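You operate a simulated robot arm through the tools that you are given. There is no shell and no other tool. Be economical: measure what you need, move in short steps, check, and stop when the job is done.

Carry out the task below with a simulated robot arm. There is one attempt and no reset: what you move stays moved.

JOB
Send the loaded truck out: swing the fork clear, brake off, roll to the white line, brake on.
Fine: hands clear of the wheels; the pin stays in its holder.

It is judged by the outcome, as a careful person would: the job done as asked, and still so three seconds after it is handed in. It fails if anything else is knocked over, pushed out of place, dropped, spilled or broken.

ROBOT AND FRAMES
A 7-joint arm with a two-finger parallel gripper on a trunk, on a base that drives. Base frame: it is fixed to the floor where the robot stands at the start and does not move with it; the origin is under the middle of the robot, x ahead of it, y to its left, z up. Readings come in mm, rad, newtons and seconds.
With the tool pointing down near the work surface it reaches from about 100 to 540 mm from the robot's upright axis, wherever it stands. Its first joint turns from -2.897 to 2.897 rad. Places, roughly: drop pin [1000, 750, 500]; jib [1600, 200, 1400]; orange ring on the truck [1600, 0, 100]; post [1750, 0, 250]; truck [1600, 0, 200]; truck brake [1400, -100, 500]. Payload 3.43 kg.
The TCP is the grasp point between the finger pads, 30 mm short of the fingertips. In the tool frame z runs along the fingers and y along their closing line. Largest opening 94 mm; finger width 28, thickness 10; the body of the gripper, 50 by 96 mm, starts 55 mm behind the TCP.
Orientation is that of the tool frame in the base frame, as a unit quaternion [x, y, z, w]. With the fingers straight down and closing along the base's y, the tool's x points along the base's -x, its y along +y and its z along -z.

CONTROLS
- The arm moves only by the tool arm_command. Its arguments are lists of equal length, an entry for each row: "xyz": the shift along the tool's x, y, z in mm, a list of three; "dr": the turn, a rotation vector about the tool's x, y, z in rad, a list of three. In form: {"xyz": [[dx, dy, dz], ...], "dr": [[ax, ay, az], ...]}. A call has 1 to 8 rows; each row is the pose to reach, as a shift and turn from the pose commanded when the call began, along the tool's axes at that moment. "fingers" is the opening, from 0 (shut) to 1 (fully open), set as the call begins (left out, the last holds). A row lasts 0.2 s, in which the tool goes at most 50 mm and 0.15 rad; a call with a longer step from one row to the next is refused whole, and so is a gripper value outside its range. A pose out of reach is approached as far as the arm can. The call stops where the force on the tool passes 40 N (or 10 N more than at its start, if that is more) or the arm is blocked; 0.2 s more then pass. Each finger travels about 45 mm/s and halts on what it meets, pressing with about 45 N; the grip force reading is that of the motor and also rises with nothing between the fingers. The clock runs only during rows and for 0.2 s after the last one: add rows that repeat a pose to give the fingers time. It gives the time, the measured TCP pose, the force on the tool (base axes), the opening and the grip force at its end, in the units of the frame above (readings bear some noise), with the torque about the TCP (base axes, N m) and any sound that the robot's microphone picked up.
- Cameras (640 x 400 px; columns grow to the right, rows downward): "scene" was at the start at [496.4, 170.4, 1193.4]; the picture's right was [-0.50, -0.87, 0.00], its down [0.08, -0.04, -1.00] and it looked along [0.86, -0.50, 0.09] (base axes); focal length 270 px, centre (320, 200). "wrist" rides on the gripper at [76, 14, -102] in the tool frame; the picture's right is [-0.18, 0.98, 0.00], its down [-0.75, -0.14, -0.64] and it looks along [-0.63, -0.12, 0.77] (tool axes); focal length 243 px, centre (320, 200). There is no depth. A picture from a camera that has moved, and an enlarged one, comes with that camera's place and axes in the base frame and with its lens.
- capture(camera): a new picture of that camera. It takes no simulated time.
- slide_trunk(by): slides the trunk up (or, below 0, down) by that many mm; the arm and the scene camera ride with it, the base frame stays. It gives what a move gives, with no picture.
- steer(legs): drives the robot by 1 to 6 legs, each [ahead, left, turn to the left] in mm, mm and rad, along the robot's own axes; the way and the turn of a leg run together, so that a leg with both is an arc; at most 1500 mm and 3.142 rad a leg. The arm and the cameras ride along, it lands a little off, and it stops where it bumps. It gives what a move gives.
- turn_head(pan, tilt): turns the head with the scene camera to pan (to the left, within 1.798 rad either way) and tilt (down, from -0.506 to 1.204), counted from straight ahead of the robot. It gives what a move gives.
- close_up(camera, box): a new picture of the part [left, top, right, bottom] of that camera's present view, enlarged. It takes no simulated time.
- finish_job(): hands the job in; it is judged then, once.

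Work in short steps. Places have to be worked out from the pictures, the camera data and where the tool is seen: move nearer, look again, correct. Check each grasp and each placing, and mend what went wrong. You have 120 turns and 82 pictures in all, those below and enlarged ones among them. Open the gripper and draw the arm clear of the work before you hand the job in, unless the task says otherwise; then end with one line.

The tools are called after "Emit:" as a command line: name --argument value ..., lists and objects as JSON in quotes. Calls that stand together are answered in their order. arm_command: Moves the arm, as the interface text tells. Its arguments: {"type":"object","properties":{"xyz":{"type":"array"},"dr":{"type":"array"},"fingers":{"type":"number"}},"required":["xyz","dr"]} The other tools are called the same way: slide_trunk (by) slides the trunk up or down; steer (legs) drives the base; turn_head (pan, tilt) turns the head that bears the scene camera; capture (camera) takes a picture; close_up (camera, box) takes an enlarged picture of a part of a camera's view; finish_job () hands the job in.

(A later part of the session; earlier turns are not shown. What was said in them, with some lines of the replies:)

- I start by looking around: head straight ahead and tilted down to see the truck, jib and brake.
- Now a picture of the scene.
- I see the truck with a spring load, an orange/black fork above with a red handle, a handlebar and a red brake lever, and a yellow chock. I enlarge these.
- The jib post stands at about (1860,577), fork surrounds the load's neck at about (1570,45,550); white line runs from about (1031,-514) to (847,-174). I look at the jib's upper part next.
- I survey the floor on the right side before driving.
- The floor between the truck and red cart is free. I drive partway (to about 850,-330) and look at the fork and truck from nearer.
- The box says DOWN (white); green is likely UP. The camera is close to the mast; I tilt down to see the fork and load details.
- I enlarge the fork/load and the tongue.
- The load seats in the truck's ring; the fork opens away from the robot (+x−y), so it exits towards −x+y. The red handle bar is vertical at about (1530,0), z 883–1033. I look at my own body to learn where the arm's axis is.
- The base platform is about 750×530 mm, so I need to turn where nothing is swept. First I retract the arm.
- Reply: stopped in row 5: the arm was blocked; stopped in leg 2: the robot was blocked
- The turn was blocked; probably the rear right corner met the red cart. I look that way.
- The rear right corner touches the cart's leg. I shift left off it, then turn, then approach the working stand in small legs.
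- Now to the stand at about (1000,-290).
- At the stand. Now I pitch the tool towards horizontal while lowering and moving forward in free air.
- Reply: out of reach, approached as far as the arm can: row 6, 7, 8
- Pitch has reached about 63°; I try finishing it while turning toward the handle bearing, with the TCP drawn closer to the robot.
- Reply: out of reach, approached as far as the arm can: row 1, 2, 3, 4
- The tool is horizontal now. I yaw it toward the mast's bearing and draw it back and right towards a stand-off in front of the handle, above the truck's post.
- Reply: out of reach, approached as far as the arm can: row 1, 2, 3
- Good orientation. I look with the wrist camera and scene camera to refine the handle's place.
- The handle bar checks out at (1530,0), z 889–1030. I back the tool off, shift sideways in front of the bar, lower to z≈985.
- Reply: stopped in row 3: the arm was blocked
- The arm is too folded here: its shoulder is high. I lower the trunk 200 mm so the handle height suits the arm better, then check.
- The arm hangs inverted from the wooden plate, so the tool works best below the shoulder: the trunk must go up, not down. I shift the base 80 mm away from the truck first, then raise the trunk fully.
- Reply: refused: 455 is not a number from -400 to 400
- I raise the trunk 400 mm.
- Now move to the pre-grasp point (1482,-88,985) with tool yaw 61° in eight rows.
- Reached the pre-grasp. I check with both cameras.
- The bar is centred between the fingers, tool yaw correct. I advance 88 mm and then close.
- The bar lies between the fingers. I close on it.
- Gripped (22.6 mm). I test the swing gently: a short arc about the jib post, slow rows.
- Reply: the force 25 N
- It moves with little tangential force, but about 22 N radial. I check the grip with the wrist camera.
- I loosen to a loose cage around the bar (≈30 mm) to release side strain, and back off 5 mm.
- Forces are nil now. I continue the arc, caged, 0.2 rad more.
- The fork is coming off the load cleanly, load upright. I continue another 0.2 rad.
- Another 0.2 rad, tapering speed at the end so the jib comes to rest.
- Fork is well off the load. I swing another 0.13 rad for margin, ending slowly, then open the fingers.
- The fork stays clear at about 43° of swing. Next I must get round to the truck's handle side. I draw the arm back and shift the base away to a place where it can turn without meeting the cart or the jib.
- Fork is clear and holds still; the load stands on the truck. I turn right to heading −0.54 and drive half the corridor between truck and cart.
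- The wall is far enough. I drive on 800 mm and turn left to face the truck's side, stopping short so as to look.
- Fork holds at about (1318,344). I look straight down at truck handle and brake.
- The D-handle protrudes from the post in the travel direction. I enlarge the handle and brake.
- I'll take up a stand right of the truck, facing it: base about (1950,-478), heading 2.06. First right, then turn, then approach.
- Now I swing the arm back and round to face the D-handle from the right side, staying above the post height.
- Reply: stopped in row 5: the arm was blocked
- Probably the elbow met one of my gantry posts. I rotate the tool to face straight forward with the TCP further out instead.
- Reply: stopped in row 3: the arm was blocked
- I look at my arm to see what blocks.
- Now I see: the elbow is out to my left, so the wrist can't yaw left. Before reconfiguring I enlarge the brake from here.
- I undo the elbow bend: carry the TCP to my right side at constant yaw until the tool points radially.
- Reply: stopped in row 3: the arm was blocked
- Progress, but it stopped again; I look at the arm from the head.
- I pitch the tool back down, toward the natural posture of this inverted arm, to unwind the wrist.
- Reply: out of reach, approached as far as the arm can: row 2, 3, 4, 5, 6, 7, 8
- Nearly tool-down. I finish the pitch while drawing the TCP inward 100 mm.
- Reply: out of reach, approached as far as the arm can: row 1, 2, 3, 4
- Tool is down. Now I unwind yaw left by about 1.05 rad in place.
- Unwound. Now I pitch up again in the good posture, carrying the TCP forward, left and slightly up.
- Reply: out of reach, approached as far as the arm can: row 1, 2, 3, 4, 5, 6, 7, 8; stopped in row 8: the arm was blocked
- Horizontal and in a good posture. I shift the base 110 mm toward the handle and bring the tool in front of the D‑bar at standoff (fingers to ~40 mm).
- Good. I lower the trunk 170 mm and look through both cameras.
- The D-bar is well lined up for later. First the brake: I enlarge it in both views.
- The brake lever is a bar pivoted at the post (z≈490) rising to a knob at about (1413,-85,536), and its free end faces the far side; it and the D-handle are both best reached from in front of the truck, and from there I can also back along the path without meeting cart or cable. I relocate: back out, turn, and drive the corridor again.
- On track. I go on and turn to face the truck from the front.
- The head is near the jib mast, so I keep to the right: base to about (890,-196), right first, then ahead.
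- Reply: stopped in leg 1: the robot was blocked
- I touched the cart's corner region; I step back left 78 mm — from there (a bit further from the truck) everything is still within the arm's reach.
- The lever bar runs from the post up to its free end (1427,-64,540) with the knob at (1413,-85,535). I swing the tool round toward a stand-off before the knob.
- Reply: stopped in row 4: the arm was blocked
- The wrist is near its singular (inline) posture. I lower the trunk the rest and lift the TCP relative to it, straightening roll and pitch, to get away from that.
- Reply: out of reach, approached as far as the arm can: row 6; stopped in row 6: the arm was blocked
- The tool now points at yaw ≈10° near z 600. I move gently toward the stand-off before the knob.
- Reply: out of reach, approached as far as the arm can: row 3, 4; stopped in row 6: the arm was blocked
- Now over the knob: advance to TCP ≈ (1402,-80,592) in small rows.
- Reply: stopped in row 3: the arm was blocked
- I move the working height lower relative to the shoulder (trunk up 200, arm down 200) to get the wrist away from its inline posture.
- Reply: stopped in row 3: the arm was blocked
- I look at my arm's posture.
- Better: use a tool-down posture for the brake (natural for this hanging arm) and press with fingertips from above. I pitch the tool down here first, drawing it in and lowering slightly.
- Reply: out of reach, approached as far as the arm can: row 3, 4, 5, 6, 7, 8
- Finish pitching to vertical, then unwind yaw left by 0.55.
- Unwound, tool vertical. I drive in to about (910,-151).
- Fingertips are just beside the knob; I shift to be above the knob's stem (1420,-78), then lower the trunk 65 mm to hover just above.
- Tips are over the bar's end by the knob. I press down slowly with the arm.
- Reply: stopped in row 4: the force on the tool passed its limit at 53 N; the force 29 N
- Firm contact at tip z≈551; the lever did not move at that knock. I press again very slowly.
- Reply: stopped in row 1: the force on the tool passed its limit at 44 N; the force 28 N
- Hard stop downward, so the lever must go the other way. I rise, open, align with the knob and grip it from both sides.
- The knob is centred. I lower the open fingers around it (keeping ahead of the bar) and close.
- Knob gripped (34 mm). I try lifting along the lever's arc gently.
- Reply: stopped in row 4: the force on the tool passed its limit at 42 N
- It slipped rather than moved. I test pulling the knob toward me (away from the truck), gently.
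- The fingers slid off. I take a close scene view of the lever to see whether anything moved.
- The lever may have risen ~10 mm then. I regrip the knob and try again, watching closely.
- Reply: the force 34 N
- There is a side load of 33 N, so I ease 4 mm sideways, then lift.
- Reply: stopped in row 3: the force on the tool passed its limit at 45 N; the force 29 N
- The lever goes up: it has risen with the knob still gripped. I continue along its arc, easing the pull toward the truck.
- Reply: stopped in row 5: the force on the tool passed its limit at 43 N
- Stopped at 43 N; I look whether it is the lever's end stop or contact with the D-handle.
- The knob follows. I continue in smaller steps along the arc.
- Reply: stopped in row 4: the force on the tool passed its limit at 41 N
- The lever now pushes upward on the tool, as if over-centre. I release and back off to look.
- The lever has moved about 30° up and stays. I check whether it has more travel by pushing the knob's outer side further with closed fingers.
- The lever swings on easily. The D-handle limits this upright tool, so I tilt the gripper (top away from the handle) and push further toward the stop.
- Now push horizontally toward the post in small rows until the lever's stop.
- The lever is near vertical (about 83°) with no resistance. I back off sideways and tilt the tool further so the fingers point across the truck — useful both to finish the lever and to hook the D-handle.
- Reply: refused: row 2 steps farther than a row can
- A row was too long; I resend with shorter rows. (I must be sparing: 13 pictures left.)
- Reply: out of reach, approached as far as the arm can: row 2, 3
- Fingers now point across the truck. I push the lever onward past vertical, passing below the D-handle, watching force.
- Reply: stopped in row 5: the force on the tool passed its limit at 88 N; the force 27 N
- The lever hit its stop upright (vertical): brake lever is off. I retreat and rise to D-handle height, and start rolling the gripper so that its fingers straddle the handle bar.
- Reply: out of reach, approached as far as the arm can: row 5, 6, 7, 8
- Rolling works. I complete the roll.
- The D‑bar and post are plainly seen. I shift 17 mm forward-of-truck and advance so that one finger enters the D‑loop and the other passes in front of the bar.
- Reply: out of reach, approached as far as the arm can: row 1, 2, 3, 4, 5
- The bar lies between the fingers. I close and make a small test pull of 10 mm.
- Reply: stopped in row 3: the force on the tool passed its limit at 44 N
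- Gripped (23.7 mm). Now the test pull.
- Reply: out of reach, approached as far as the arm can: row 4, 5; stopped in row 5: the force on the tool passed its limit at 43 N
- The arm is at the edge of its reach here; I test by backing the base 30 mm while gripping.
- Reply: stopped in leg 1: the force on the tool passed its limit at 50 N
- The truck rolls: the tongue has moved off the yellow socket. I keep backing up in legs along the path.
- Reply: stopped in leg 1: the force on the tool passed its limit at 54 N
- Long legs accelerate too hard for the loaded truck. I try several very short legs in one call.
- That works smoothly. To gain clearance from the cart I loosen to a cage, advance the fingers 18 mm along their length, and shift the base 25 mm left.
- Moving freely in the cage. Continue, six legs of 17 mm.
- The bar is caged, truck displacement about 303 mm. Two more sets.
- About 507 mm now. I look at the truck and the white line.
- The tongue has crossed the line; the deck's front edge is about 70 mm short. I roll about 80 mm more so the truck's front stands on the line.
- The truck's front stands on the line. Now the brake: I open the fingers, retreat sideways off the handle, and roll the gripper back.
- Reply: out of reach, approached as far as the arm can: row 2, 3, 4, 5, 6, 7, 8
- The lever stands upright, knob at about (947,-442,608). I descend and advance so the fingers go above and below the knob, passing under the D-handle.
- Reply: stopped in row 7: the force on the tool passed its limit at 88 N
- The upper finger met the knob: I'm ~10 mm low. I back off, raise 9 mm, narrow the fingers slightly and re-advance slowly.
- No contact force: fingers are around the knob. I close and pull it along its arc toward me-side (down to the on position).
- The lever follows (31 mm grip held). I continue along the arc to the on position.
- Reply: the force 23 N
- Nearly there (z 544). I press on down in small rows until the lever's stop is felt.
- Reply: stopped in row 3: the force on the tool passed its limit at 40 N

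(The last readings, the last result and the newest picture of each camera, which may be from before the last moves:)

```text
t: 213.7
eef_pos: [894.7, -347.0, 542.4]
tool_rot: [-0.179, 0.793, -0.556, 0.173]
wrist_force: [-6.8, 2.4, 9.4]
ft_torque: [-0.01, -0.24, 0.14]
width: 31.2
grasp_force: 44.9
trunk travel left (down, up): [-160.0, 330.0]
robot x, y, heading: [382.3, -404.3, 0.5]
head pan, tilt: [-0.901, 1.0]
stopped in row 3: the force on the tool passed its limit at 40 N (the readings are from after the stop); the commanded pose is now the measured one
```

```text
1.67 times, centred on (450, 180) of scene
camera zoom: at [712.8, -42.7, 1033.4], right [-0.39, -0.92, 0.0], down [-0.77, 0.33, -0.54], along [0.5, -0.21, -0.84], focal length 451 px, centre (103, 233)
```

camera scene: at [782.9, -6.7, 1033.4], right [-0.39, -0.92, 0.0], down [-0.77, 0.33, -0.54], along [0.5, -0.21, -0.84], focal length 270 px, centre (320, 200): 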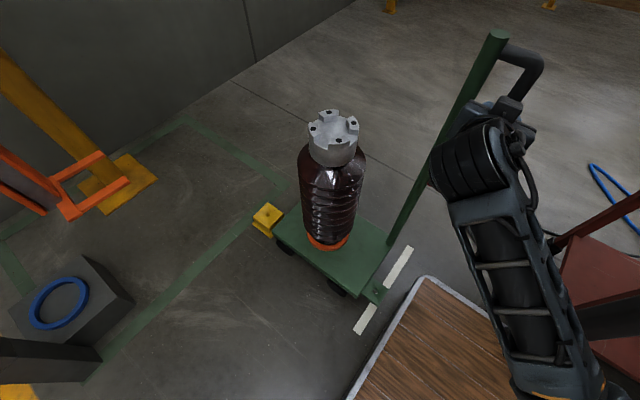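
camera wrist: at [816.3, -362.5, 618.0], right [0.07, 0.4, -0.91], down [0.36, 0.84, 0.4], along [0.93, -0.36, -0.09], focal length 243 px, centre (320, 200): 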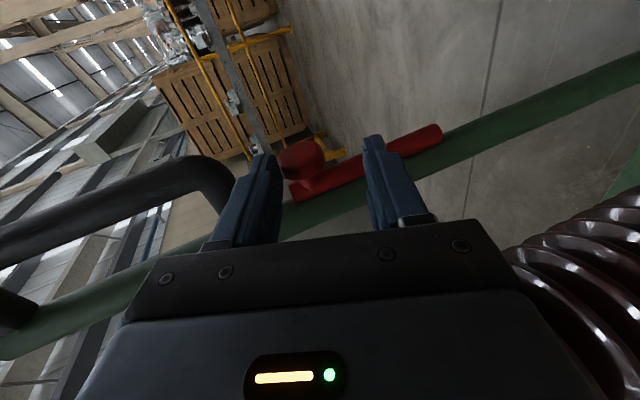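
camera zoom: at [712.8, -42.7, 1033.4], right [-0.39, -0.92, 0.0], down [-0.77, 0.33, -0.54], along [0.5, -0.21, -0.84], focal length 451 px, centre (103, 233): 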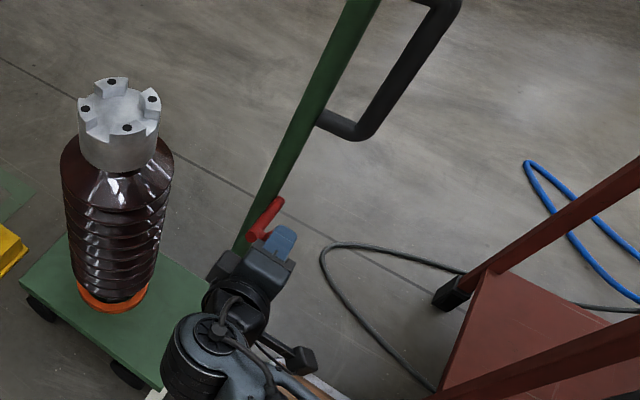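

The stop is felt at the same place as the lever's original on position. I open the fingers and retreat clear.

Emit:
arm_command --xyz '[[0, 0, 0], [0, 0, 0], [0, 0, 0], [0, 10, -28], [0, 20, -57], [0, 30, -85], [0, 40, -113]]' --dr '[[0, 0, 0], [0, 0, 0], [0, 0, 0], [0, 0, 0], [0, 0, 0], [0, 0, 0], [0, 0, 0]]' --fingers 0.6

Emit:
capture --camera "wrist"

```text
t: 215.3
eef_pos: [836.4, -242.4, 539.6]
tool_rot: [-0.181, 0.793, -0.556, 0.172]
wrist_force: [0.6, 0.0, 0.4]
ft_torque: [0.03, -0.03, 0.03]
width: 56.6
grasp_force: 0.1
trunk travel left (down, up): [-160.0, 330.0]
robot x, y, heading: [383.2, -404.2, 0.503]
head pan, tilt: [-0.901, 1.0]
```

```text
2 pictures are left
camera wrist: at [719.4, -189.7, 552.9], right [0.07, 0.4, -0.91], down [0.37, 0.84, 0.39], along [0.93, -0.36, -0.09], focal length 243 px, centre (320, 200)
```

wrist: 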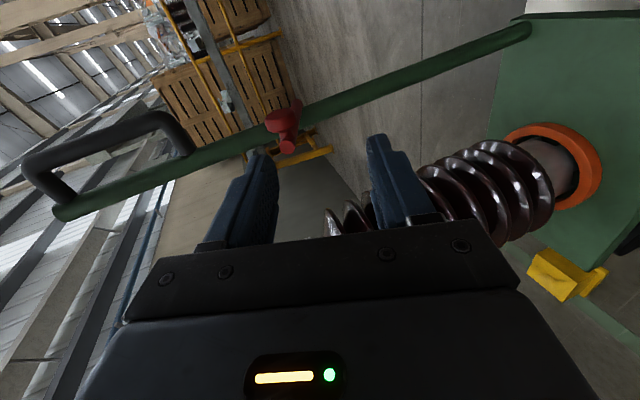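

The lever is down on its on side. I draw the robot back and left, clear of the truck, and take a final look.

Emit:
steer --legs '[[-100, 60, 0], [-80, 120, 0]]'

Emit:
turn_head --pan -0.75 --tilt 0.7

Emit:
capture --camera "scene"

```text
t: 217.4
eef_pos: [591.1, -172.6, 539.4]
tool_rot: [-0.181, 0.793, -0.555, 0.172]
wrist_force: [-0.1, -0.7, 0.5]
ft_torque: [-0.03, 0.03, 0.0]
width: 56.7
grasp_force: 0.1
trunk travel left (down, up): [-160.0, 330.0]
robot x, y, heading: [140.8, -335.9, 0.501]
head pan, tilt: [-0.901, 1.0]
```

```text
t: 218.2
eef_pos: [592.2, -172.3, 539.9]
tool_rot: [-0.182, 0.793, -0.556, 0.172]
wrist_force: [-0.2, -0.3, 0.6]
ft_torque: [0.03, 0.01, 0.03]
width: 56.3
grasp_force: 0.1
trunk travel left (down, up): [-160.0, 330.0]
robot x, y, heading: [140.6, -337.3, 0.501]
head pan, tilt: [-0.75, 0.7]
```

```text
1 pictures are left
camera scene: at [486.5, 33.3, 1056.7], right [-0.25, -0.97, 0.0], down [-0.62, 0.16, -0.76], along [0.74, -0.19, -0.64], focal length 270 px, centre (320, 200)
```

scene: 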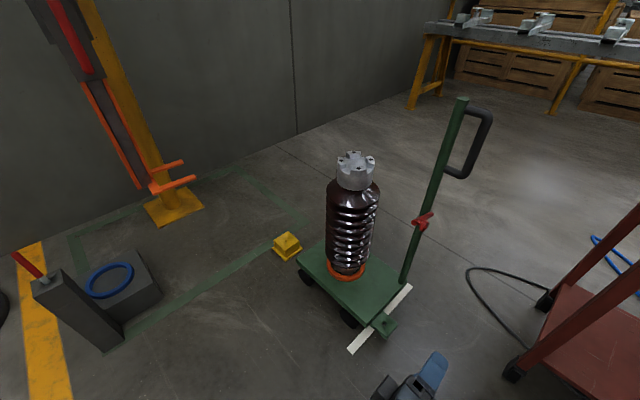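

The scene shows the truck's front edge on the white line, with the load upright in its ring. The brake lever is back down at its stop, the fork is clear, and the pin is in its holder. The gripper is open and clear of the truck, so I hand the job in.

Emit:
finish_job

```text
The job is handed in.
```

The fork is swung clear, the loaded truck's front edge is at the white line, and the brake lever is back at its on stop (I didn't push the truck to test that it holds). The pin is still in its holder. While turning and sidestepping, the base bumped the red cart twice; the cart didn't appear to move.
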